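You operate a simulated robot arm through the tools that you are given. There is no shell and no other tool. Be economical: measure what you need, move in short steps, check, and stop when the job is done.

Carry out the task below with a simulated robot arm. There is one attempt and no reset: what you move stays moved.

TASK
Take the white tub and put it on the orange gel frame. Then put the yellow tie roll on top of the black short lens.
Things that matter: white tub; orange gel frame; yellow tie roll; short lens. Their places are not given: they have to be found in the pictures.

It is judged by the outcome, as a careful person would: the job done as asked, and still so three seconds after it is handed in. It fails if anything else is knocked over, pushed out of place, dropped, spilled or broken.

THE ROBOT
A 7-joint arm with a two-finger parallel gripper, fixed in place. Base frame: the origin is at the foot of the arm, x ahead of it, y to its left, z up; the work surface is at about z = 0. Lengths are in m, angles in rad, forces in N, time in s.
With the tool pointing down near the work surface it reaches from about 0.24 to 0.62 m from the base axis. Its first joint turns from -1.152 to 1.152 rad. Payload 2.6 kg.
Tool frame: the origin (TCP) lies between the finger pads and is the grasp point; the fingertips stand 0.03 m ahead of it; z points along the fingers, y is the line along which they close. The gripper opens to 0.094 m. The fingers are 0.028 m wide and 0.01 m thick; the gripper's body (0.05 by 0.096 m) begins 0.055 m behind the TCP.
Orientation is that of the tool frame in the base frame, as [roll, pitch, yaw] about the fixed x, y, z axes, in that order (R = Rz(yaw) Ry(pitch) Rx(roll)). With the fingers straight down and closing along the base's y, the tool's x points along the base's -x, its y along +y and its z along -z.

THE INTERFACE
- The arm moves only by the tool drive_tool. Its argument "plan" is a list of rows, each a list of 3 entries, a list of its own where there are three numbers: the turn, a rotation vector about the tool's x, y, z in degrees, then the shift along the tool's x, y, z in m, then the finger opening in m, from 0 to 0.094. In form: [[[rx, ry, rz], [tx, ty, tz], hand], ...]. A call has 1 to 10 rows; each row shifts and turns the commanded pose from where the row before left it, along the tool's axes as they then stand. A row lasts 0.2 s, in which the tool goes at most 0.05 m and 0.15 rad; a call with a longer step from one row to the next is refused whole, and so is a gripper value outside its range. A pose out of reach is approached as far as the arm can. The call stops where the force on the tool passes 40 N (or 10 N more than at its start, if that is more) or the arm is blocked; 0.2 s more then pass. The fingers move at their own pace (about 0.072 m/s each) and stop on an object; they squeeze with about 44 N. The grip force told is the motor's: it shows also when the fingers shut on nothing. Time passes only in rows, and 0.2 s behind the last, so rows that do not move let the fingers close. It gives the time, the measured TCP pose, the force on the tool (base axes), the opening and the grip force at its end, in the units of the frame above (readings bear some noise), and new pictures: "show" is both (left out), scene, wrist or none.
- Cameras (640 x 400 px; columns grow to the right, rows downward): "scene" is fixed at [0.0268, 0.4389, 0.558]; the picture's right is [-0.75, -0.66, 0.00], its down [-0.42, 0.47, -0.78] and it looks along [0.51, -0.58, -0.63] (base axes); focal length 365 px, centre (320, 200). "wrist" rides on the gripper at [-0.037, 0, -0.058] in the tool frame; the picture's right is [0.00, -1.00, 0.00], its down [0.97, 0.00, -0.24] and it looks along [0.24, 0.00, 0.97] (tool axes); focal length 218 px, centre (320, 200).
- measure_at(camera, pixels): for up to 12 pixels [column, row] of the newest picture of that camera ("zoom" is the newest enlarged one), the place [x, y, z] in the base frame of the surface seen there, good to about 0.003 m, but the place of the scene camera against the robot may be out by one fixed shift of up to 0.018 m in any direction. No time passes.
- enlarge(camera, box): a new picture of the part [left, top, right, bottom] of that camera's present view, enlarged. No time passes.
- close_job(): hands the job in; it is judged then, once.

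Work in short steps. Measure before you move; look again where a grasp or a placing could have gone wrong, and mend it. You have 80 turns and 120 pictures in all, the two below and enlarged ones among them. Open the gripper and draw the arm clear of the work before you hand the job in, unless the task says otherwise; then end with one line.

The tools are called as a command line: name --argument value ..., lists and objects as JSON in quotes. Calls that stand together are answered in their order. drive_tool: Moves the arm, as the interface text tells. Its arguments: {"type":"object","properties":{"plan":{"type":"array","items":{"type":"array"}},"show":{"type":"string","enum":["both","scene","wrist","none"]}},"required":["plan"]} The other tools are called the same way: measure_at (camera, pixels) gives the place of the surface under pixels of a picture; enlarge (camera, box) takes an enlarged picture of a part of a camera's view; close_job () hands the job in.

At the start:

```text
time: 0.0
tcp_pos: [0.3848, 0.1195, 0.2607]
tool_rot: [3.141, -0.001, -3.14]
force: [0.0, 0.9, -0.5]
finger_gap: 0.0942
finger_force: 0.1
```

scene: 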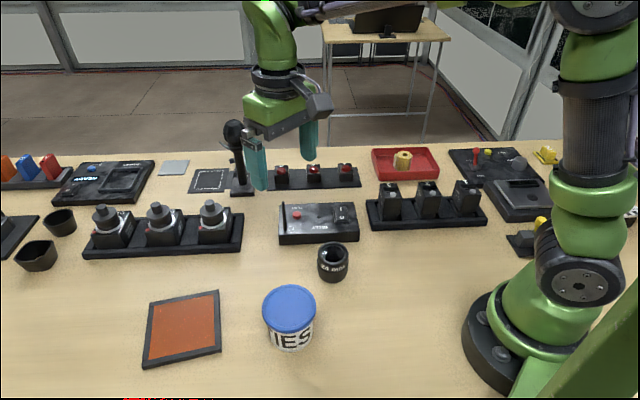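
wrist: 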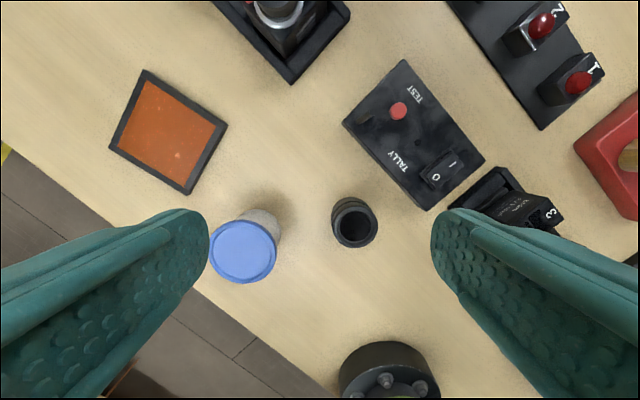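

The white tub with its blue lid is at scene (290,315), the gel frame at (182,328), and the short lens probably at (333,262). A yellow roll sits in the red tray at (403,160), so I'll enlarge that and measure.

enlarge --camera "scene" --box '[360, 130, 580, 260]'

measure_at --camera "scene" --pixels '[[290, 307], [268, 300], [312, 300], [290, 290], [290, 347], [182, 328], [150, 303], [219, 292], [143, 366], [220, 350], [333, 250], [333, 280]]'

measure_at --camera "wrist" --pixels '[[243, 252], [213, 252], [275, 252], [243, 225], [243, 280], [168, 130], [145, 72], [226, 125], [187, 193], [110, 147], [354, 225], [354, 203]]'

```text
2.91 times, centred on (470, 195) of scene
```

zoom: 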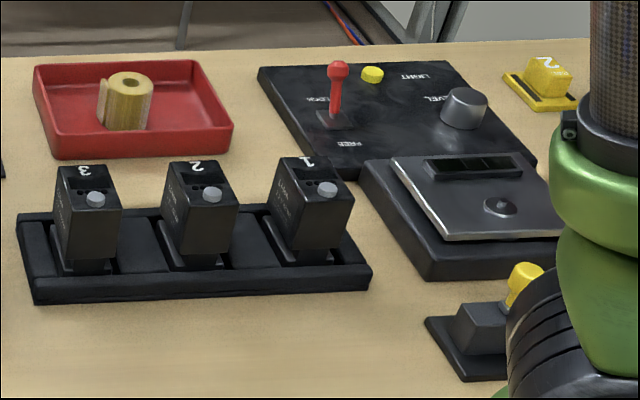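

```text
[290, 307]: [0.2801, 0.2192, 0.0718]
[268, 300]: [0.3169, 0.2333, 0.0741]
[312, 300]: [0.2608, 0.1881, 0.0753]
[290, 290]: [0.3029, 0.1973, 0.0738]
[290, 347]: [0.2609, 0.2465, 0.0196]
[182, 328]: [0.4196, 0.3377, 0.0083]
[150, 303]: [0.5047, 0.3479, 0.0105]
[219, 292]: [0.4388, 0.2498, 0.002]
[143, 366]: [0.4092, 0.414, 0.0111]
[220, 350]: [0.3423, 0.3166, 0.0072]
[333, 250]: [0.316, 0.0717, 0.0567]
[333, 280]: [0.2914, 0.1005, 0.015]
```

```text
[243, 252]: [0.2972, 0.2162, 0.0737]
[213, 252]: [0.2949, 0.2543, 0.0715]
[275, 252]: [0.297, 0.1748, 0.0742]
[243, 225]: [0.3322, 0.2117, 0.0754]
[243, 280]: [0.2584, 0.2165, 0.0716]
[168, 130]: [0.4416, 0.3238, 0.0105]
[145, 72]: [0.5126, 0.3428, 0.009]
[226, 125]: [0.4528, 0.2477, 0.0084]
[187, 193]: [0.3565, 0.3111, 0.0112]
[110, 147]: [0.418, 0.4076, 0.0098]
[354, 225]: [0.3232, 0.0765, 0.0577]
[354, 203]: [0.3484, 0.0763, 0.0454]
```

Wrist measurements put the tub lid at about (0.296, 0.2145), top z 0.074, and the frame centre at (0.435, 0.327). I'll check which black objects are lenses and locate the tie roll.

enlarge --camera "scene" --box '[230, 230, 390, 360]'

enlarge --camera "scene" --box '[0, 140, 220, 280]'

measure_at --camera "scene" --pixels '[[404, 154], [396, 155], [412, 155], [403, 168], [376, 152], [437, 152], [380, 180], [438, 179], [420, 172]]'

```text
3.08 times, centred on (310, 295) of scene
```

zoom: 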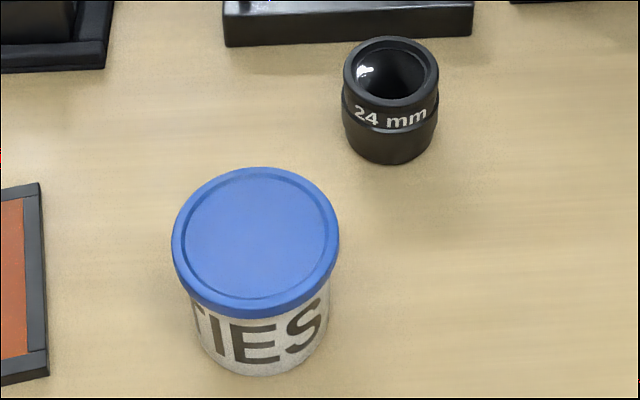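

```text
2.86 times, centred on (110, 210) of scene
```

zoom: 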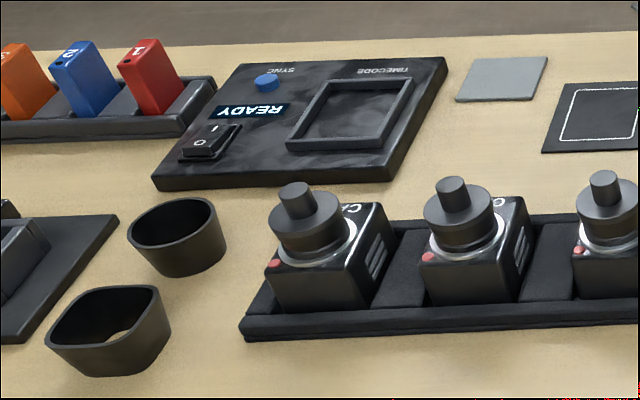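

```text
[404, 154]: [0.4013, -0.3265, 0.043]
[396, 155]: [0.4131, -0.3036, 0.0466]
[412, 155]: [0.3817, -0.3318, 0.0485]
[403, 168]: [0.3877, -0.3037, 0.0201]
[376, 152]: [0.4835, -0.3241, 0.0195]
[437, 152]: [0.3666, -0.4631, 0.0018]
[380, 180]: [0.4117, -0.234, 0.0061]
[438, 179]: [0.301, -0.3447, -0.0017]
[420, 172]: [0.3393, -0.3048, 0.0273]
```

The lens is the 24 mm one, and the tie roll stands in the red tray. I'll move above the tub, staying high.

drive_tool --plan '[[[0, 0, 0], [0.0222, 0.0238, 0.025], 0.094], [[0, 0, 0], [0.0222, 0.0238, 0.025], 0.094], [[0, 0, 0], [0.0222, 0.0238, 0.025], 0.094], [[0, 0, 0], [0.0222, 0.0238, 0.025], 0.094], [[0, 0, 0], [0, 0, 0], 0.094]]'

```text
time: 1.2
tcp_pos: [0.2961, 0.2162, 0.16]
tool_rot: [3.141, -0.001, 3.14]
force: [0.4, -0.8, 0.4]
finger_gap: 0.0937
finger_force: 0.1
```

scene: 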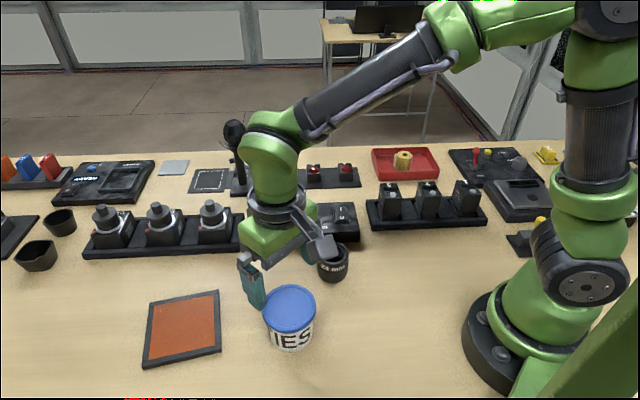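
wrist: 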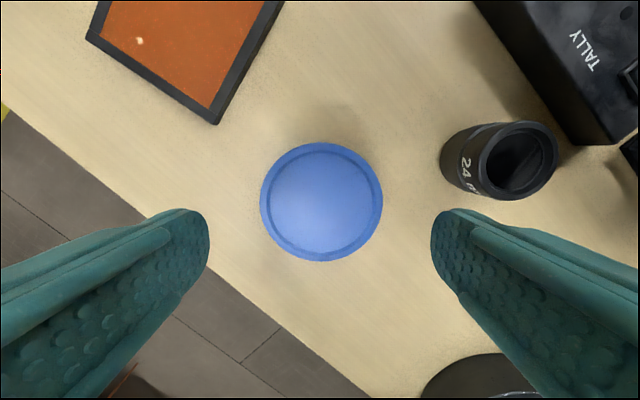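

measure_at --camera "wrist" --pixels '[[321, 202], [263, 202], [379, 202], [321, 146], [321, 257], [484, 190], [518, 126], [518, 195], [480, 160], [556, 160]]'

```text
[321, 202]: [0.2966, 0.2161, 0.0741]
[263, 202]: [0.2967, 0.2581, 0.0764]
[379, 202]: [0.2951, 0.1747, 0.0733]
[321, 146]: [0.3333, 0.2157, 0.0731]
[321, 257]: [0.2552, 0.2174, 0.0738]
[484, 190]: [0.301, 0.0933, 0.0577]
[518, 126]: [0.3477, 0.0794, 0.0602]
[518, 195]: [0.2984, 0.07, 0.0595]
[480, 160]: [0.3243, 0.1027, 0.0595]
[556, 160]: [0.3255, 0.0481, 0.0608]
```

The tub is centred under the tool (lid about 0.084 wide), so I'll descend straight.

drive_tool --plan '[[[0, 0, 0], [0, 0, 0.03], 0.094], [[0, 0, 0], [0, 0, 0.03], 0.094], [[0, 0, 0], [0, 0, 0.03], 0.094], [[0, 0, 0], [0, 0, 0.03], 0.094], [[0, 0, 0], [0, 0, 0], 0.094]]'

drive_tool --plan '[[[0, 0, 0], [0, 0, 0], 0.06], [[0, 0, 0], [0, 0, 0], 0.06], [[0, 0, 0], [0, 0, 0], 0.06], [[0, 0, 0], [0, 0, 0], 0.06]]'

```text
time: 2.4
tcp_pos: [0.2973, 0.2156, 0.0411]
tool_rot: [-3.141, 0.001, 3.141]
force: [-0.5, -0.9, 0.8]
finger_gap: 0.094
finger_force: 0.1
```

scene: 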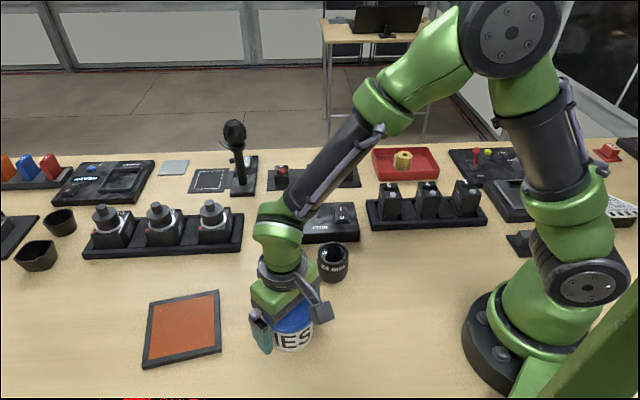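
wrist: 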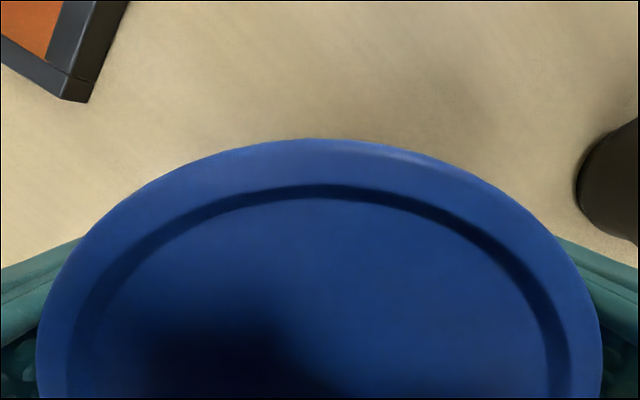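

```text
time: 3.4
tcp_pos: [0.2986, 0.216, 0.0411]
tool_rot: [3.141, 0.0, -3.141]
force: [0.3, 0.4, -0.4]
finger_gap: 0.0787
finger_force: 44.7
```

scene: 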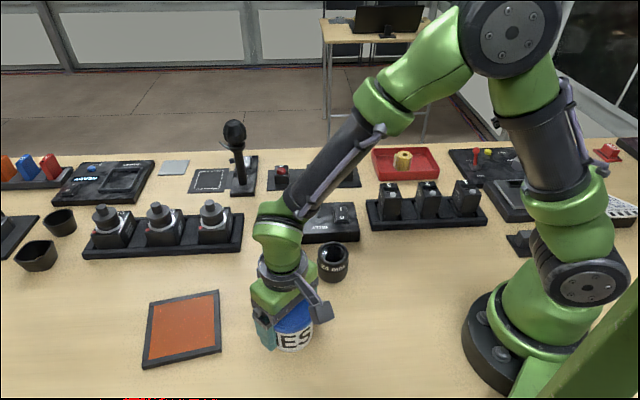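
wrist: 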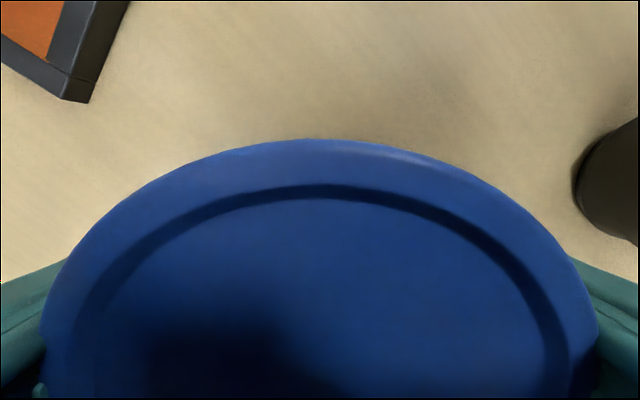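

The grip is firm at a 0.0787 gap. I'll lift, then carry the tub over the frame.

drive_tool --plan '[[[0, 0, 0], [0, 0, -0.03], 0.06], [[0, 0, 0], [0, 0, -0.03], 0.06], [[0, 0, 0], [-0.0274, 0.0222, 0], 0.06], [[0, 0, 0], [-0.0274, 0.0222, 0], 0.06], [[0, 0, 0], [-0.0274, 0.0222, 0], 0.06], [[0, 0, 0], [-0.0274, 0.0222, 0], 0.06], [[0, 0, 0], [-0.0274, 0.0222, 0], 0.06], [[0, 0, 0], [0, 0, 0], 0.06]]'

```text
time: 5.2
tcp_pos: [0.433, 0.3261, 0.1016]
tool_rot: [3.141, 0.0, 3.141]
force: [-4.1, -3.5, 10.9]
finger_gap: 0.0768
finger_force: 43.3
```

scene: 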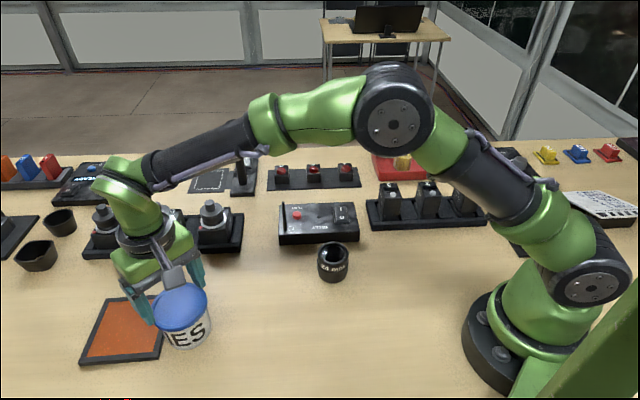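
wrist: 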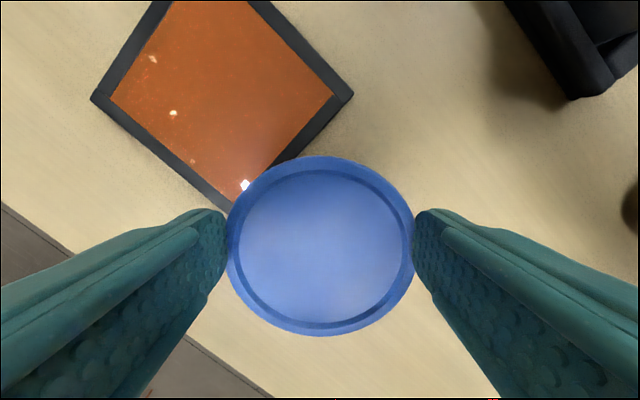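

The frame has moved and the tub looks lower in the grip. I'll measure before doing anything else.

measure_at --camera "wrist" --pixels '[[320, 246], [232, 246], [408, 246], [320, 160], [320, 332], [160, 5], [353, 95], [92, 97], [215, 205], [230, 90]]'

enlarge --camera "scene" --box '[60, 220, 260, 380]'

```text
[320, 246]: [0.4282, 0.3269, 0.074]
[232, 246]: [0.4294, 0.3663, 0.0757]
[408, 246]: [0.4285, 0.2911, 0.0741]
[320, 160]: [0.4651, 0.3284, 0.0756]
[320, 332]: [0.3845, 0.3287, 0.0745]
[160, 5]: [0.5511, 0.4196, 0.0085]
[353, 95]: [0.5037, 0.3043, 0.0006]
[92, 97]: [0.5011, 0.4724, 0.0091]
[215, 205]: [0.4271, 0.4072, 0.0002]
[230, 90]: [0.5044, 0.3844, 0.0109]
```

```text
2.50 times, centred on (160, 300) of scene
```

zoom: 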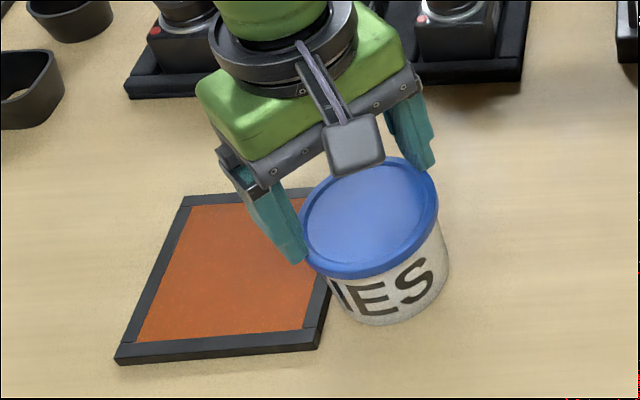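

The tub slipped: it is still standing on the table at (0.425, 0.328) and slid along, pushing the frame to about (0.50, 0.39). I'll open, centre on the tub and regrip with the pads level with the lid.

drive_tool --plan '[[[0, 0, 0], [0, 0, 0], 0.094], [[0, 0, 0], [0, 0, 0], 0.094], [[0, 0, 0], [0.007, -0.001, 0], 0.094], [[0, 0, 0], [0, 0, 0], 0.094]]'

```text
time: 6.2
tcp_pos: [0.427, 0.3269, 0.1008]
tool_rot: [3.142, -0.001, 3.141]
force: [0.3, -1.1, -0.3]
finger_gap: 0.0937
finger_force: 0.1
```

scene: 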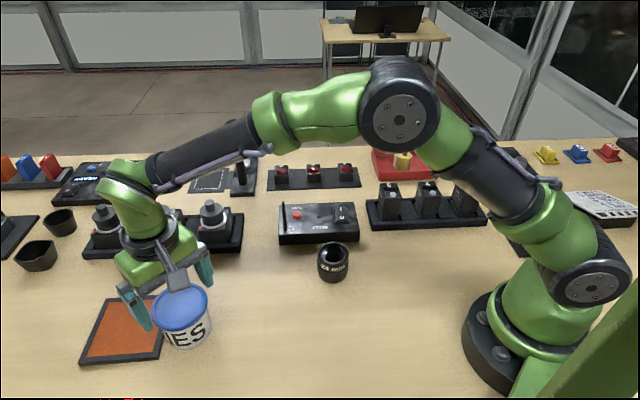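
wrist: 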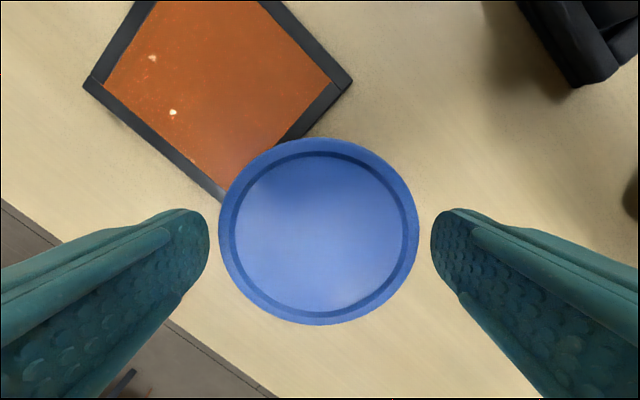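

measure_at --camera "wrist" --pixels '[[320, 232], [222, 232], [415, 232], [320, 142], [320, 322], [352, 82], [86, 85], [215, 195], [260, 3], [150, 3], [220, 90]]'

enlarge --camera "scene" --box '[60, 220, 260, 380]'

```text
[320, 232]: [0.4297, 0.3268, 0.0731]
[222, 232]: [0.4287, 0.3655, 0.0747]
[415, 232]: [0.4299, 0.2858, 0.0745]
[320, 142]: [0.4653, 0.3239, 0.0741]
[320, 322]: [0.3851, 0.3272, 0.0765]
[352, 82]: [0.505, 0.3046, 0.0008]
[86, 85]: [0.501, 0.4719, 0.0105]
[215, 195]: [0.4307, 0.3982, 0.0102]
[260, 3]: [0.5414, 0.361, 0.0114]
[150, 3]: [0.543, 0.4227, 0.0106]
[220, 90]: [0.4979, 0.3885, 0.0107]
```

```text
2.50 times, centred on (160, 300) of scene
```

zoom: 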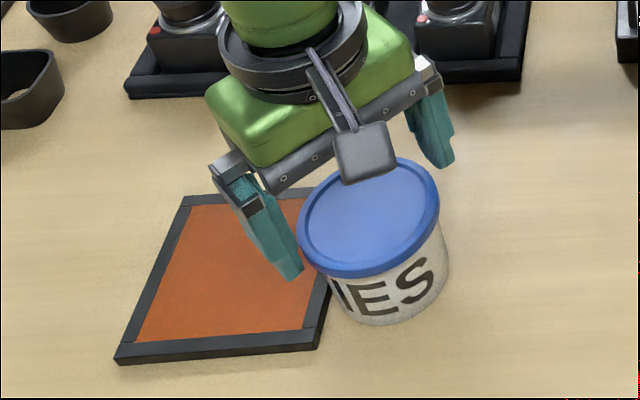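

Centred on the tub at (0.427, 0.327). I'll descend to TCP z 0.06, grip fully, then test a slow lift.

drive_tool --plan '[[[0, 0, 0], [0, 0, 0.02], 0.094], [[0, 0, 0], [0, 0, 0.02], 0.094], [[0, 0, 0], [0, 0, 0], 0.094], [[0, 0, 0], [0, 0, 0], 0.0], [[0, 0, 0], [0, 0, 0], 0.0], [[0, 0, 0], [0, 0, 0], 0.0], [[0, 0, 0], [0, 0, 0], 0.0]]' --show "none"

drive_tool --plan '[[[0, 0, 0], [0, 0, -0.004], 0.0], [[0, 0, 0], [0, 0, -0.004], 0.0], [[0, 0, 0], [0, 0, -0.004], 0.0]]' --show "wrist"

```text
time: 7.8
tcp_pos: [0.4277, 0.3241, 0.0606]
tool_rot: [3.141, -0.001, 3.142]
force: [0.5, 0.6, 0.1]
finger_gap: 0.0783
finger_force: 44.1
```

```text
time: 8.6
tcp_pos: [0.4271, 0.3236, 0.0737]
tool_rot: [-3.141, 0.001, -3.14]
force: [0.3, -0.5, -1.2]
finger_gap: 0.0781
finger_force: 44.0
```

wrist: 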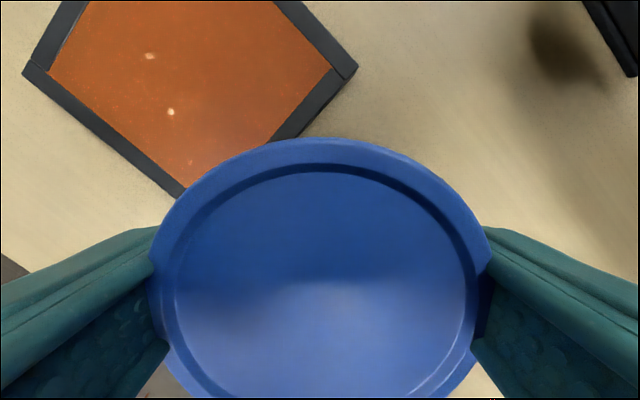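

measure_at --camera "wrist" --pixels '[[320, 280], [320, 142], [250, 200], [400, 200], [250, 330], [400, 330]]'

enlarge --camera "scene" --box '[60, 220, 260, 380]'

```text
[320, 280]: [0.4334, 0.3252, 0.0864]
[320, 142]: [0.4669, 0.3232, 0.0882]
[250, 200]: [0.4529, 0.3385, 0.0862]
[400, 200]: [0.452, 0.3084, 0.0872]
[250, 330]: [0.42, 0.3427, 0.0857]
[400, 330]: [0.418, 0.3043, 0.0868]
```

```text
2.50 times, centred on (160, 300) of scene
```

zoom: 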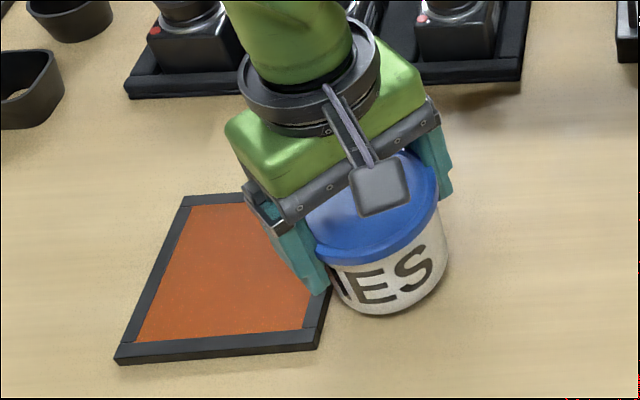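

With the pads at lid height and a slow lift, the tub holds (lid z 0.087) and it is light. I'll set it back at its original spot, then pull the frame back to its original place, since it is also partly out of reach now.

drive_tool --plan '[[[0, 0, 0], [0.005, -0.004, -0.004], 0.0], [[0, 0, 0], [0.01, -0.0085, 0], 0.0], [[0, 0, 0], [0.014, -0.012, 0], 0.0], [[0, 0, 0], [0.017, -0.0144, 0], 0.0], [[0, 0, 0], [0.019, -0.016, 0], 0.0], [[0, 0, 0], [0.019, -0.016, 0], 0.0], [[0, 0, 0], [0.018, -0.015, 0], 0.0], [[0, 0, 0], [0.014, -0.012, 0], 0.0], [[0, 0, 0], [0.01, -0.0085, 0], 0.0], [[0, 0, 0], [0.003, -0.002, 0], 0.0]]'

```text
time: 10.8
tcp_pos: [0.2957, 0.2147, 0.0759]
tool_rot: [3.141, 0.001, 3.141]
force: [0.1, 0.2, -1.0]
finger_gap: 0.078
finger_force: 44.3
```

scene: 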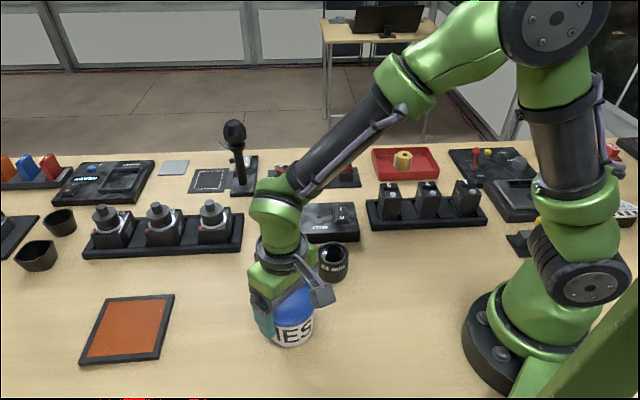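
wrist: 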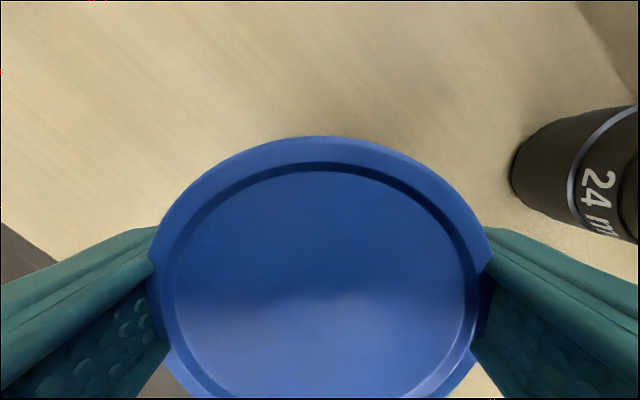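

The tub hangs over its original spot. I'll lower it 0.015, release, rise, and close the fingers.

drive_tool --plan '[[[0, 0, 0], [0, 0, 0.006], 0.0], [[0, 0, 0], [0, 0, 0.006], 0.0], [[0, 0, 0], [0, 0, 0.003], 0.0], [[0, 0, 0], [0, 0, 0], 0.0], [[0, 0, 0], [0, 0, 0], 0.094], [[0, 0, 0], [0, 0, 0], 0.094], [[0, 0, 0], [0, 0, -0.03], 0.094], [[0, 0, 0], [0, 0, -0.04], 0.094], [[0, 0, 0], [0, 0, -0.03], 0.094], [[0, 0, 0], [0, 0, 0], 0.094]]'

measure_at --camera "scene" --pixels '[[104, 299], [173, 294], [80, 364], [158, 358], [126, 328], [164, 325], [165, 330]]'

```text
time: 13.0
tcp_pos: [0.2958, 0.2165, 0.1617]
tool_rot: [3.141, -0.001, 3.14]
force: [-1.2, 0.7, -0.4]
finger_gap: 0.0941
finger_force: 0.0
```

scene: 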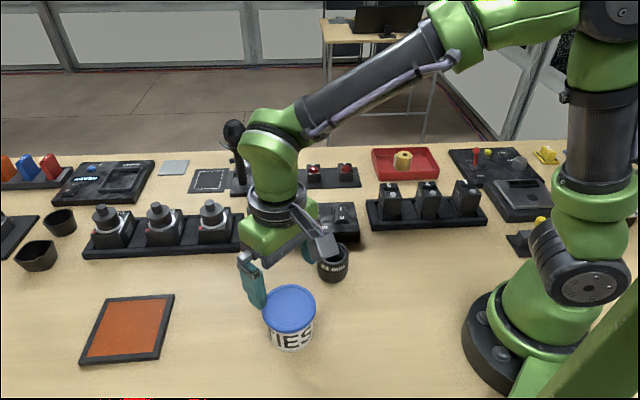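
wrist: 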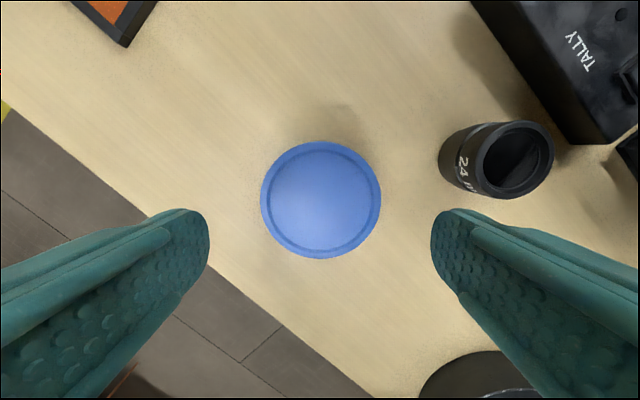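

```text
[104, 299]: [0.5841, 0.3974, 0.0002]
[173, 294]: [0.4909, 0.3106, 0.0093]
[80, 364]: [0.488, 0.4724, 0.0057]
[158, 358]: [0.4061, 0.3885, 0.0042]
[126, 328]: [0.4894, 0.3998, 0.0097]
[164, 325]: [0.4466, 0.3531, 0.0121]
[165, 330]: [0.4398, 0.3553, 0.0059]
```

The frame is now centred near (0.502, 0.387) and turned about 9°. I'll move above its near-right bar at (0.470, 0.355) and turn the tool so both fingertips line up with that bar.

drive_tool --plan '[[[0, 0, 0], [-0.0348, 0.0277, 0], 0.07], [[0, 0, 0], [-0.0348, 0.0277, 0], 0.07], [[0, 0, 0], [-0.0348, 0.0277, 0.01], 0.07], [[0, 0, 0], [-0.0348, 0.0277, 0.02], 0.07], [[0, 0, 0], [-0.0348, 0.0277, 0.02], 0.07], [[0, 0, -7.9], [0, 0, 0], 0.07], [[0, 0, -7.9], [0, 0, 0], 0.07], [[0, 0, -7.9], [0, 0, 0], 0.07], [[0, 0, -7.9], [0, 0, 0], 0.07], [[0, 0, -7.9], [0, 0, 0], 0.07]]' --show "none"

drive_tool --plan '[[[0, 0, -7.9], [0, 0, 0], 0.07], [[0, 0, 0], [0, 0, 0], 0.07]]'

```text
time: 15.2
tcp_pos: [0.4717, 0.3537, 0.1115]
tool_rot: [3.141, 0.0, -2.45]
force: [-0.3, 0.2, 0.4]
finger_gap: 0.0697
finger_force: 0.2
```

```text
time: 15.8
tcp_pos: [0.4721, 0.3538, 0.1114]
tool_rot: [3.141, -0.001, -2.312]
force: [0.3, -0.1, 0.4]
finger_gap: 0.07
finger_force: 0.0
```

scene: 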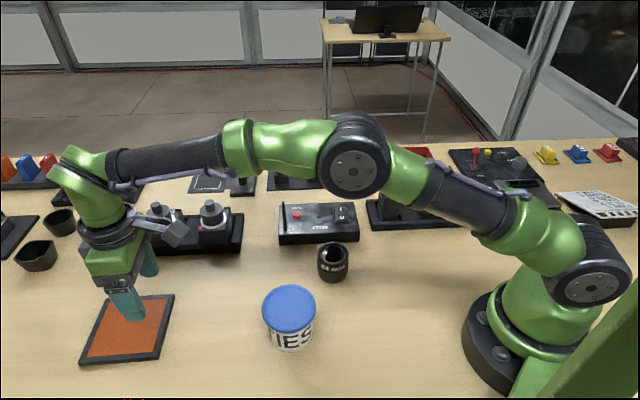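
wrist: 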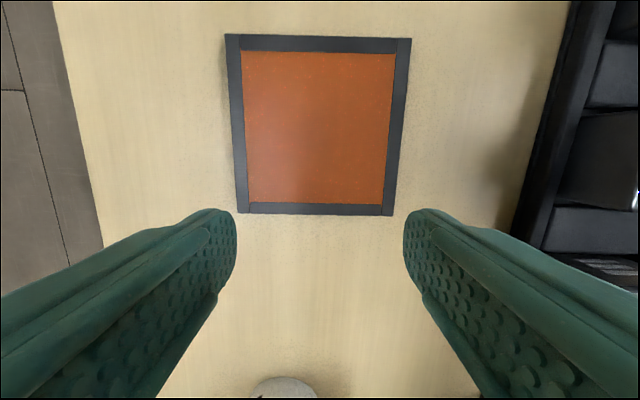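

Fingers are aligned with the near bar (rows 203-215). I'll lower until the tips just press it.

drive_tool --plan '[[[0, 0, 0], [0, 0, 0.03], 0.07], [[0, 0, 0], [0, 0, 0.03], 0.07], [[0, 0, 0], [0, 0, 0.006], 0.07], [[0, 0, 0], [0, 0, 0.003], 0.07], [[0, 0, 0], [0, 0, 0.002], 0.07], [[0, 0, 0], [0, 0, 0], 0.07]]'

```text
time: 17.2
tcp_pos: [0.4729, 0.3537, 0.0414]
tool_rot: [-3.141, 0.0, -2.315]
force: [-0.3, -0.2, 0.5]
finger_gap: 0.07
finger_force: 0.2
```

scene: 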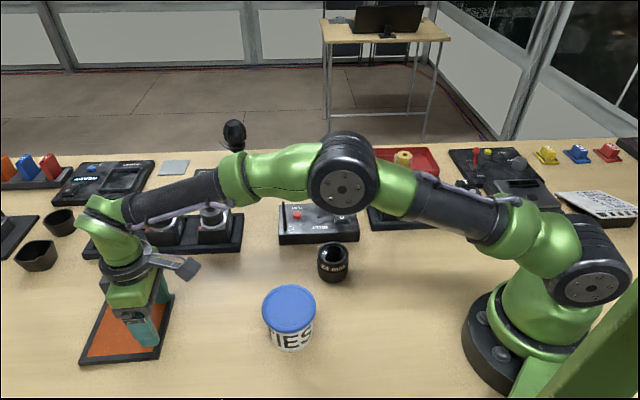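
wrist: 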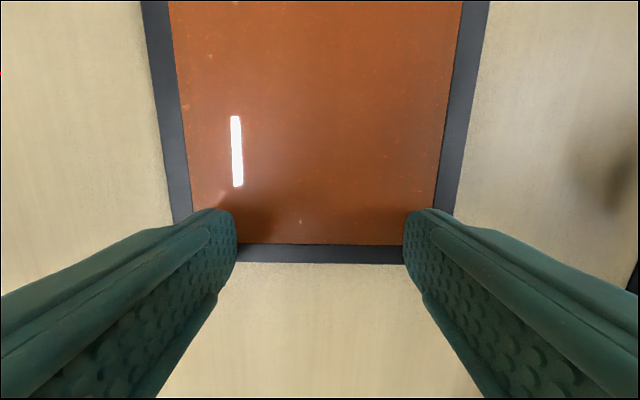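

No contact yet. I'll press down in 1 mm steps.

drive_tool --plan '[[[0, 0, 0], [0, 0, 0.001], 0.07], [[0, 0, 0], [0, 0, 0.001], 0.07], [[0, 0, 0], [0, 0, 0], 0.07]]' --show "none"

```text
time: 18.0
tcp_pos: [0.4718, 0.3543, 0.0397]
tool_rot: [3.141, 0.001, -2.315]
force: [-1.0, -4.6, 11.4]
finger_gap: 0.0701
finger_force: 0.1
```

Contact at about 11 N. I'll try dragging 0.02 along tool x, toward the frame's original place.

drive_tool --plan '[[[0, 0, 0], [0.005, 0, 0], 0.07], [[0, 0, 0], [0.005, 0, 0], 0.07], [[0, 0, 0], [0.005, 0, 0], 0.07], [[0, 0, 0], [0.005, 0, 0], 0.07]]'

```text
time: 19.0
tcp_pos: [0.4574, 0.341, 0.039]
tool_rot: [3.139, 0.004, -2.316]
force: [3.5, 3.3, 11.6]
finger_gap: 0.0696
finger_force: 0.1
```

scene: 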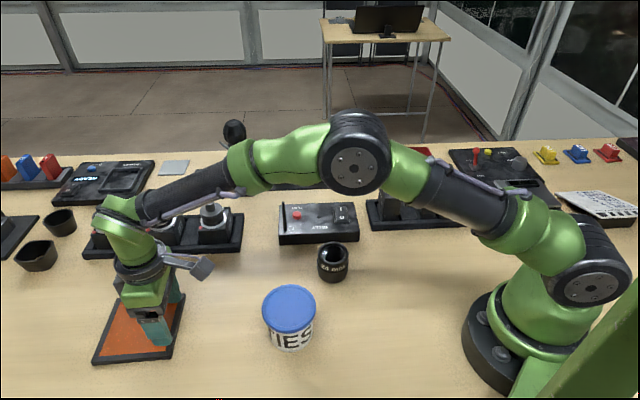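
wrist: 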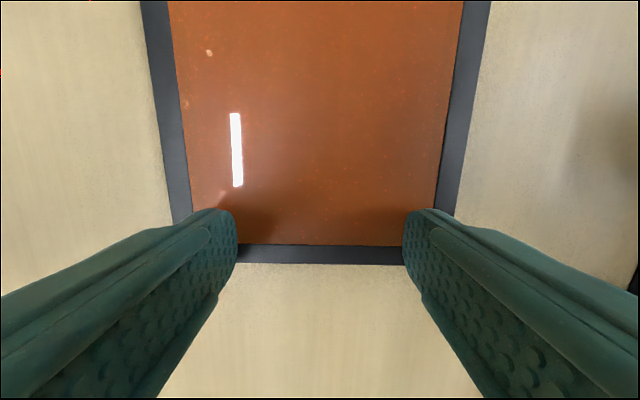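

The frame follows the fingers. I'll drag the remaining 0.069 m, then turn 9°.

drive_tool --plan '[[[0, 0, 0], [0.0099, 0, 0], 0.07], [[0, 0, 0], [0.0099, 0, 0], 0.07], [[0, 0, 0], [0.0099, 0, 0], 0.07], [[0, 0, 0], [0.0099, 0, 0], 0.07], [[0, 0, 0], [0.0099, 0, 0], 0.07], [[0, 0, 0], [0.0099, 0, 0], 0.07], [[0, 0, 0], [0.0099, 0, 0], 0.07], [[0, 0, -3.1], [0, 0, 0], 0.07], [[0, 0, -3.1], [0, 0, 0], 0.07], [[0, 0, -3.1], [0, 0, 0], 0.07]]' --show "none"

drive_tool --plan '[[[0, 0, 0], [0, 0, -0.01], 0.07], [[0, 0, 0], [0, 0, -0.04], 0.07], [[0, 0, 0], [0, 0, -0.05], 0.07], [[0, 0, 0], [0, 0, -0.03], 0.07], [[0, 0, 0], [0, 0, 0], 0.07]]'

```text
time: 21.2
tcp_pos: [0.4098, 0.2906, 0.0402]
tool_rot: [3.141, 0.002, -2.151]
force: [-0.5, -0.8, 20.4]
finger_gap: 0.0698
finger_force: 0.1
```

```text
time: 22.4
tcp_pos: [0.4105, 0.2883, 0.1691]
tool_rot: [3.141, 0.001, -2.151]
force: [-1.1, 0.1, 0.2]
finger_gap: 0.0698
finger_force: 0.2
```

scene: 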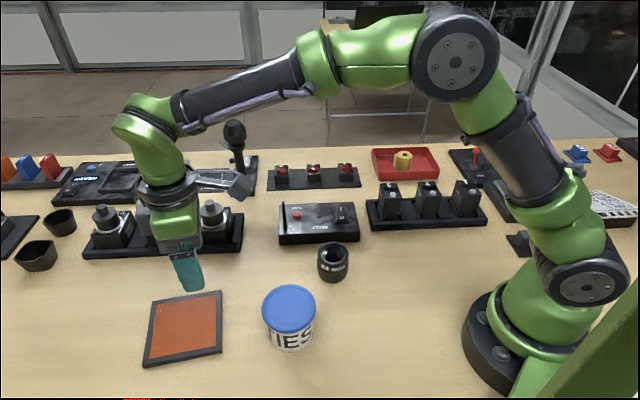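
wrist: 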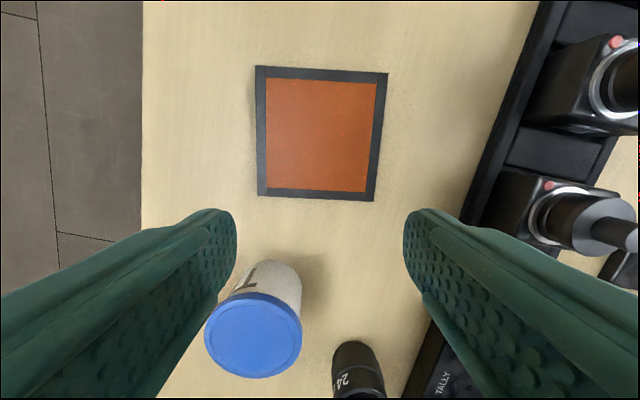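

The frame is back in its original place. I'll measure its corners and the tub again, keeping this tool orientation.

measure_at --camera "wrist" --pixels '[[256, 67], [387, 73], [373, 200], [259, 195], [320, 132], [253, 335], [206, 335], [300, 335], [253, 293], [253, 377]]'

```text
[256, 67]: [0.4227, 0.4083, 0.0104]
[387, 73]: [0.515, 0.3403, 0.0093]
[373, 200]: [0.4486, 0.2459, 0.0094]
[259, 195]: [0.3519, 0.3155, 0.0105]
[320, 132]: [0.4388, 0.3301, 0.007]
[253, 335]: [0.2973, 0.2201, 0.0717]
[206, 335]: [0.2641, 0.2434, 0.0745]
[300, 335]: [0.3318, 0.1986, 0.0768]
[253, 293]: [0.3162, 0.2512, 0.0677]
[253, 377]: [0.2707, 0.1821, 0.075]
```

drive_tool --plan '[[[0, 0, 0], [0.0307, 0.0141, 0], 0.094], [[0, 0, 0], [0.0307, 0.0141, 0], 0.094], [[0, 0, 0], [0.0307, 0.0141, 0], 0.094], [[0, 0, 0], [0.0307, 0.0141, 0], 0.094], [[0, 0, 0], [0, 0, 0.02], 0.094], [[0, 0, 0], [0, 0, 0], 0.094]]' --show "wrist"

```text
time: 23.8
tcp_pos: [0.2992, 0.2179, 0.1486]
tool_rot: [3.141, 0.0, -2.151]
force: [-0.4, 0.7, -0.2]
finger_gap: 0.0939
finger_force: 0.0
```

wrist: 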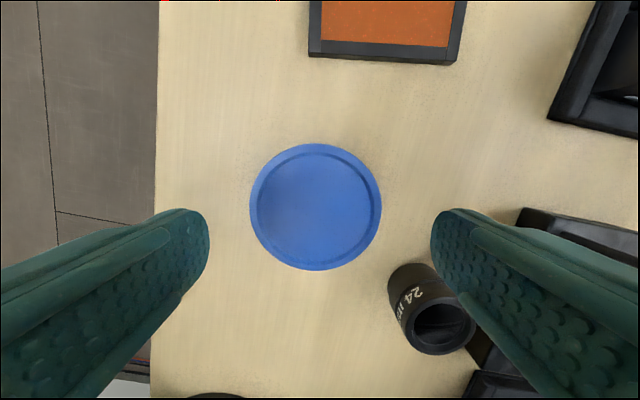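

The tub is centred apart from about 3 mm along +tool y. I'll correct that, descend to z 0.06, and grip.

drive_tool --plan '[[[0, 0, 0], [0.001, 0.003, 0.01], 0.094], [[0, 0, 0], [0, 0, 0.03], 0.094], [[0, 0, 0], [0, 0, 0.03], 0.094], [[0, 0, 0], [0, 0, 0.0186], 0.094], [[0, 0, 0], [0, 0, 0], 0.094], [[0, 0, 0], [0, 0, 0], 0.0], [[0, 0, 0], [0, 0, 0], 0.0], [[0, 0, 0], [0, 0, 0], 0.0], [[0, 0, 0], [0, 0, 0], 0.0]]' --show "none"

drive_tool --plan '[[[0, 0, 0], [0, 0, -0.003], 0.0], [[0, 0, 0], [0, 0, -0.004], 0.0], [[0, 0, 0], [0, 0, -0.005], 0.0], [[0, 0, 0], [0, 0, -0.006], 0.0], [[0, 0, 0], [0, 0, -0.006], 0.0], [[0, 0, 0], [0, 0, -0.006], 0.0], [[0, 0, 0], [0, 0, -0.006], 0.0], [[0, 0, 0], [0, 0, -0.003], 0.0], [[0, 0, 0], [0, 0, 0], 0.0]]'

```text
time: 25.8
tcp_pos: [0.2929, 0.217, 0.0584]
tool_rot: [3.14, 0.0, -2.151]
force: [0.1, 0.7, 0.0]
finger_gap: 0.0774
finger_force: 44.0
```

```text
time: 27.8
tcp_pos: [0.2941, 0.2172, 0.0983]
tool_rot: [-3.141, -0.001, -2.153]
force: [-0.2, 0.0, -1.1]
finger_gap: 0.0774
finger_force: 43.7
```

scene: 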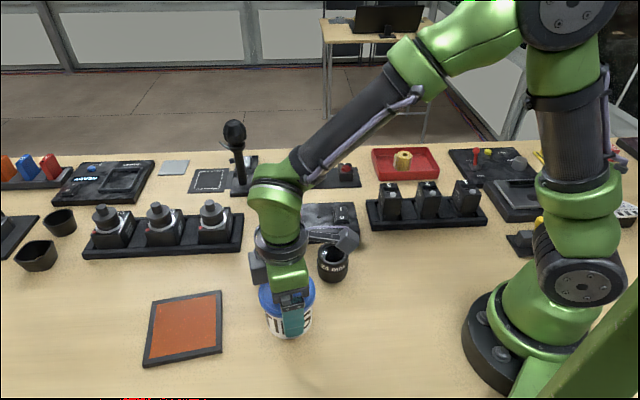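
wrist: 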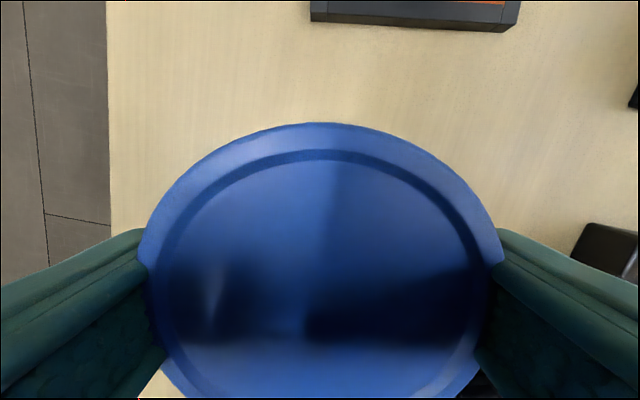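

measure_at --camera "wrist" --pixels '[[320, 126], [320, 250], [230, 200], [410, 200], [150, 260], [492, 260]]'

drive_tool --plan '[[[0, 0, 0], [-0.006, -0.002, 0], 0.0], [[0, 0, 0], [-0.014, -0.0047, 0], 0.0], [[0, 0, 0], [-0.02, -0.0067, 0], 0.0], [[0, 0, 0], [-0.022, -0.0077, 0], 0.0], [[0, 0, 0], [-0.024, -0.0082, 0], 0.0], [[0, 0, 0], [-0.024, -0.0082, 0], 0.0], [[0, 0, 0], [-0.023, -0.0077, 0], 0.0], [[0, 0, 0], [-0.018, -0.0063, 0], 0.0], [[0, 0, 0], [-0.012, -0.0042, 0], 0.0], [[0, 0, 0], [-0.0063, -0.002, 0], 0.0]]'

```text
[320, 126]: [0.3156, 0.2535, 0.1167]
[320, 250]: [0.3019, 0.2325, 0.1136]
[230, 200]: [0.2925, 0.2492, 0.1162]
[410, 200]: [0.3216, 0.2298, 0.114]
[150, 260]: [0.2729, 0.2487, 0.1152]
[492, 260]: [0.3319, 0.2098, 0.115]
```

```text
time: 30.0
tcp_pos: [0.4349, 0.3289, 0.0988]
tool_rot: [-3.141, 0.002, -2.153]
force: [-0.5, -0.1, -0.7]
finger_gap: 0.0774
finger_force: 43.6
```

scene: 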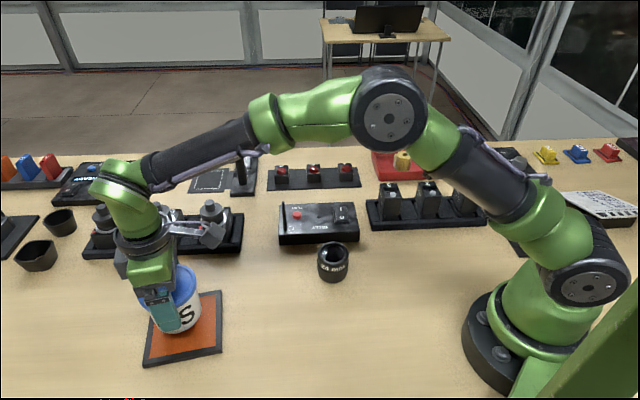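
wrist: 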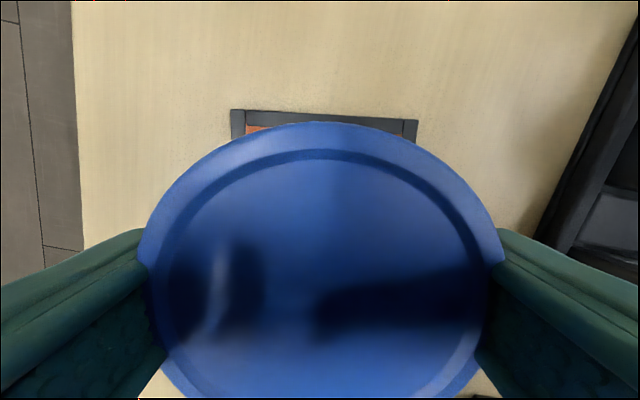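

The tub is centred over the frame. I'll lower about 0.029, then creep down until contact.

drive_tool --plan '[[[0, 0, 0], [0, 0, 0.008], 0.0], [[0, 0, 0], [0, 0, 0.009], 0.0], [[0, 0, 0], [0, 0, 0.008], 0.0], [[0, 0, 0], [0, 0, 0.004], 0.0], [[0, 0, 0], [0, 0, 0.001], 0.0], [[0, 0, 0], [0, 0, 0], 0.0]]'

```text
time: 31.4
tcp_pos: [0.4363, 0.3278, 0.0697]
tool_rot: [3.141, 0.001, -2.152]
force: [-0.1, -0.2, -0.7]
finger_gap: 0.0773
finger_force: 44.0
```

scene: 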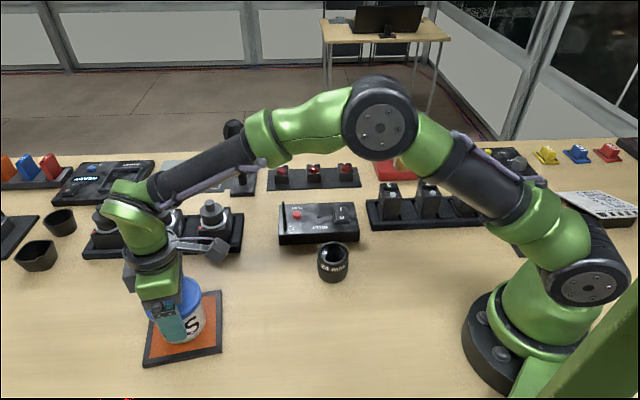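
wrist: 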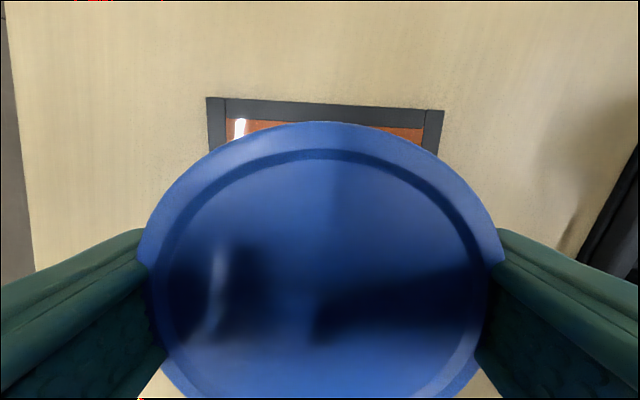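

drive_tool --plan '[[[0, 0, 0], [0, 0, 0.001], 0.0], [[0, 0, 0], [0, 0, 0.001], 0.0], [[0, 0, 0], [0, 0, 0], 0.0]]' --show "none"

```text
time: 32.2
tcp_pos: [0.4357, 0.329, 0.0696]
tool_rot: [3.141, 0.001, -2.153]
force: [-3.1, -3.7, 14.2]
finger_gap: 0.0773
finger_force: 43.6
```

Contact made (14 N). I'll relieve 1.5 mm, open, and rise.

drive_tool --plan '[[[0, 0, 0], [0, 0, -0.0015], 0.0], [[0, 0, 0], [0, 0, 0], 0.094], [[0, 0, 0], [0, 0, 0], 0.094], [[0, 0, 0], [0, 0, 0], 0.094], [[0, 0, 0], [0, 0, -0.02], 0.094], [[0, 0, 0], [0, 0, -0.04], 0.094], [[0, 0, 0], [0, 0, -0.04], 0.094], [[0, 0, 0], [0, 0, -0.04], 0.094], [[0, 0, 0], [0, 0, 0], 0.094]]'

```text
time: 34.2
tcp_pos: [0.4361, 0.3289, 0.2081]
tool_rot: [-3.14, -0.001, -2.152]
force: [0.9, 0.3, -0.3]
finger_gap: 0.0941
finger_force: 0.0
```

scene: 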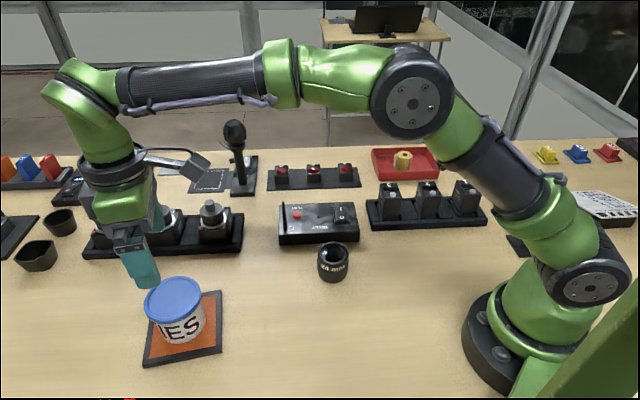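
wrist: 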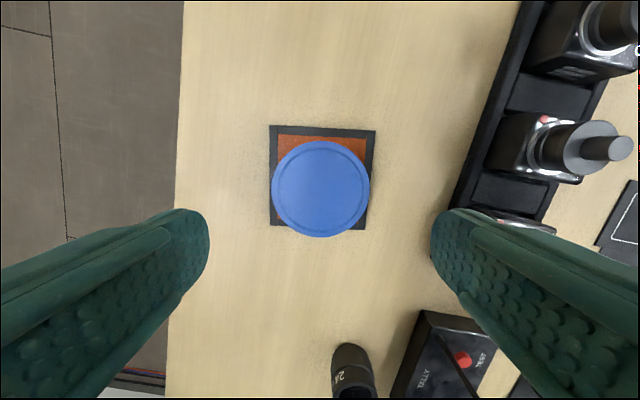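

The tub sits on the frame. Before crossing over, I'll check the microphone's position and the tie roll.

measure_at --camera "scene" --pixels '[[234, 125], [238, 170], [242, 190], [403, 154], [404, 166], [396, 156], [410, 156], [377, 178], [436, 178]]'

enlarge --camera "scene" --box '[365, 135, 445, 190]'

drive_tool --plan '[[[0, 0, 0], [0, 0, -0.04], 0.094], [[0, 0, 0], [0.04, 0, -0.02], 0.094], [[0, 0, 8.1], [0.03, 0, 0], 0.094], [[0, 0, 8.1], [0.01, 0, 0], 0.094], [[0, 0, 8.1], [0, 0, 0], 0.094], [[0, 0, 8.1], [0, 0, 0], 0.094], [[0, 0, 8.1], [0, 0, 0], 0.094], [[0, 0, 8.1], [0, 0, 0], 0.094], [[0, 0, 8.1], [0, 0, 0], 0.094]]' --show "none"

```text
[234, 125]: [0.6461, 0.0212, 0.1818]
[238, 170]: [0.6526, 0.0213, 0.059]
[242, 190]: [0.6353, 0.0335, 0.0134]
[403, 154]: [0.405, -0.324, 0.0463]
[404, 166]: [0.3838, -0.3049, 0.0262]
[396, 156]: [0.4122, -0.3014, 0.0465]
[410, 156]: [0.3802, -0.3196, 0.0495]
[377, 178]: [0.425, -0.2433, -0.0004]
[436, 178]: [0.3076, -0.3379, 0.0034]
```

```text
7.27 times, centred on (405, 162) of scene
```

zoom: 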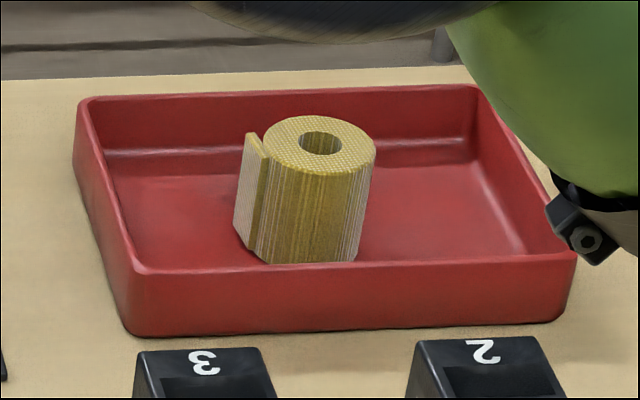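

```text
time: 36.2
tcp_pos: [0.3899, 0.2617, 0.2686]
tool_rot: [3.141, -0.001, 3.138]
force: [0.0, 0.2, 0.5]
finger_gap: 0.0939
finger_force: 0.2
```

The microphone is well out of the way at x about 0.65. I'll sweep across to above the red tray.

drive_tool --plan '[[[0, 0, 0], [0, -0.045, 0], 0.094], [[0, 0, 0], [0, -0.045, 0], 0.094], [[0, 0, 0], [0, -0.045, 0], 0.094], [[0, 0, 0], [0, -0.045, 0], 0.094], [[0, 0, 0], [0, -0.045, 0], 0.094], [[0, 0, 0], [0, -0.045, 0], 0.094], [[0, 0, 0], [0, -0.045, 0], 0.094], [[0, 0, 0], [0, -0.045, 0], 0.094], [[0, 0, 0], [0, -0.045, 0], 0.094], [[0, 0, 0], [0, -0.045, 0], 0.094]]' --show "none"

drive_tool --plan '[[[0, 0, 0], [-0.003, -0.04, 0.01], 0.094], [[0, 0, 0], [-0.003, -0.04, 0.02], 0.094], [[0, 0, 0], [-0.003, -0.04, 0.02], 0.094], [[0, 0, 0], [0, 0, 0], 0.094]]'

```text
time: 38.4
tcp_pos: [0.3893, -0.1894, 0.2696]
tool_rot: [-3.139, 0.001, 3.141]
force: [0.6, 0.4, -0.5]
finger_gap: 0.0938
finger_force: 0.0
```

```text
time: 39.4
tcp_pos: [0.3994, -0.3083, 0.2163]
tool_rot: [3.141, 0.001, -3.142]
force: [-1.0, -1.1, 0.1]
finger_gap: 0.0941
finger_force: 0.1
```

scene: 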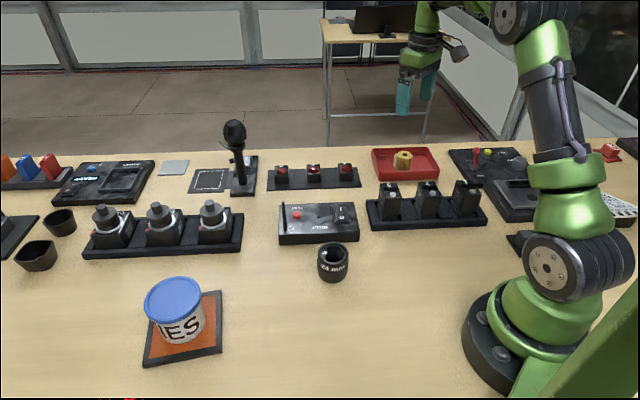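
wrist: 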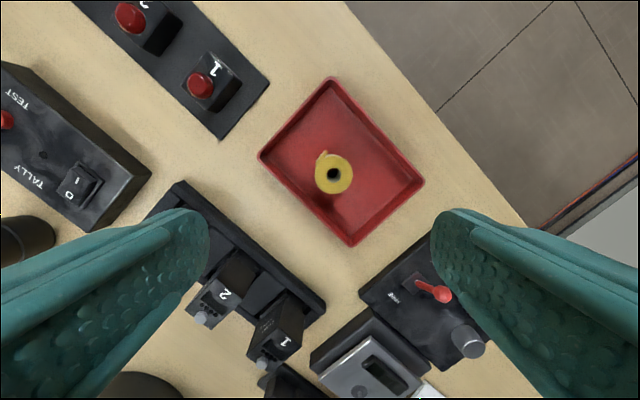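

enlarge --camera "wrist" --box '[250, 70, 430, 250]'

measure_at --camera "wrist" --pixels '[[345, 174], [320, 174], [333, 160], [333, 188], [323, 154], [331, 80], [259, 156], [423, 184], [350, 244], [310, 170], [360, 160]]'

```text
2.22 times, centred on (340, 160) of wrist
```

zoom: 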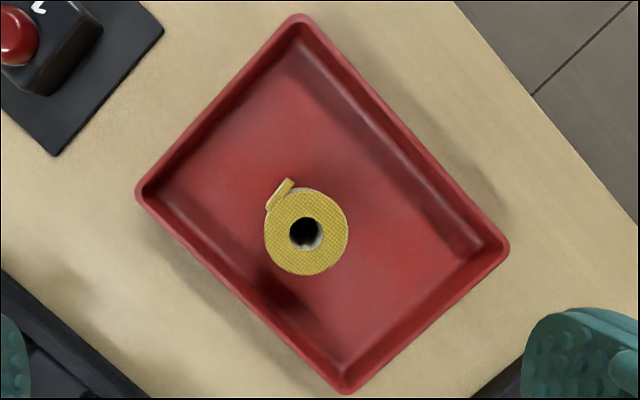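

```text
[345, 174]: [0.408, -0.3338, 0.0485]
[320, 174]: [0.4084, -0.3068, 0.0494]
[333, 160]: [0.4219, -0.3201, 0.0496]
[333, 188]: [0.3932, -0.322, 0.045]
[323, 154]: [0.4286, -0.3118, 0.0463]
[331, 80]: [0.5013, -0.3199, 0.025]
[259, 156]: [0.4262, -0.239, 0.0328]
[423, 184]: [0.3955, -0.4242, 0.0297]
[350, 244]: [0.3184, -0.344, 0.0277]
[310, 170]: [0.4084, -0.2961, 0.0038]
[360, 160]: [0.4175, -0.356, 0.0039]
```

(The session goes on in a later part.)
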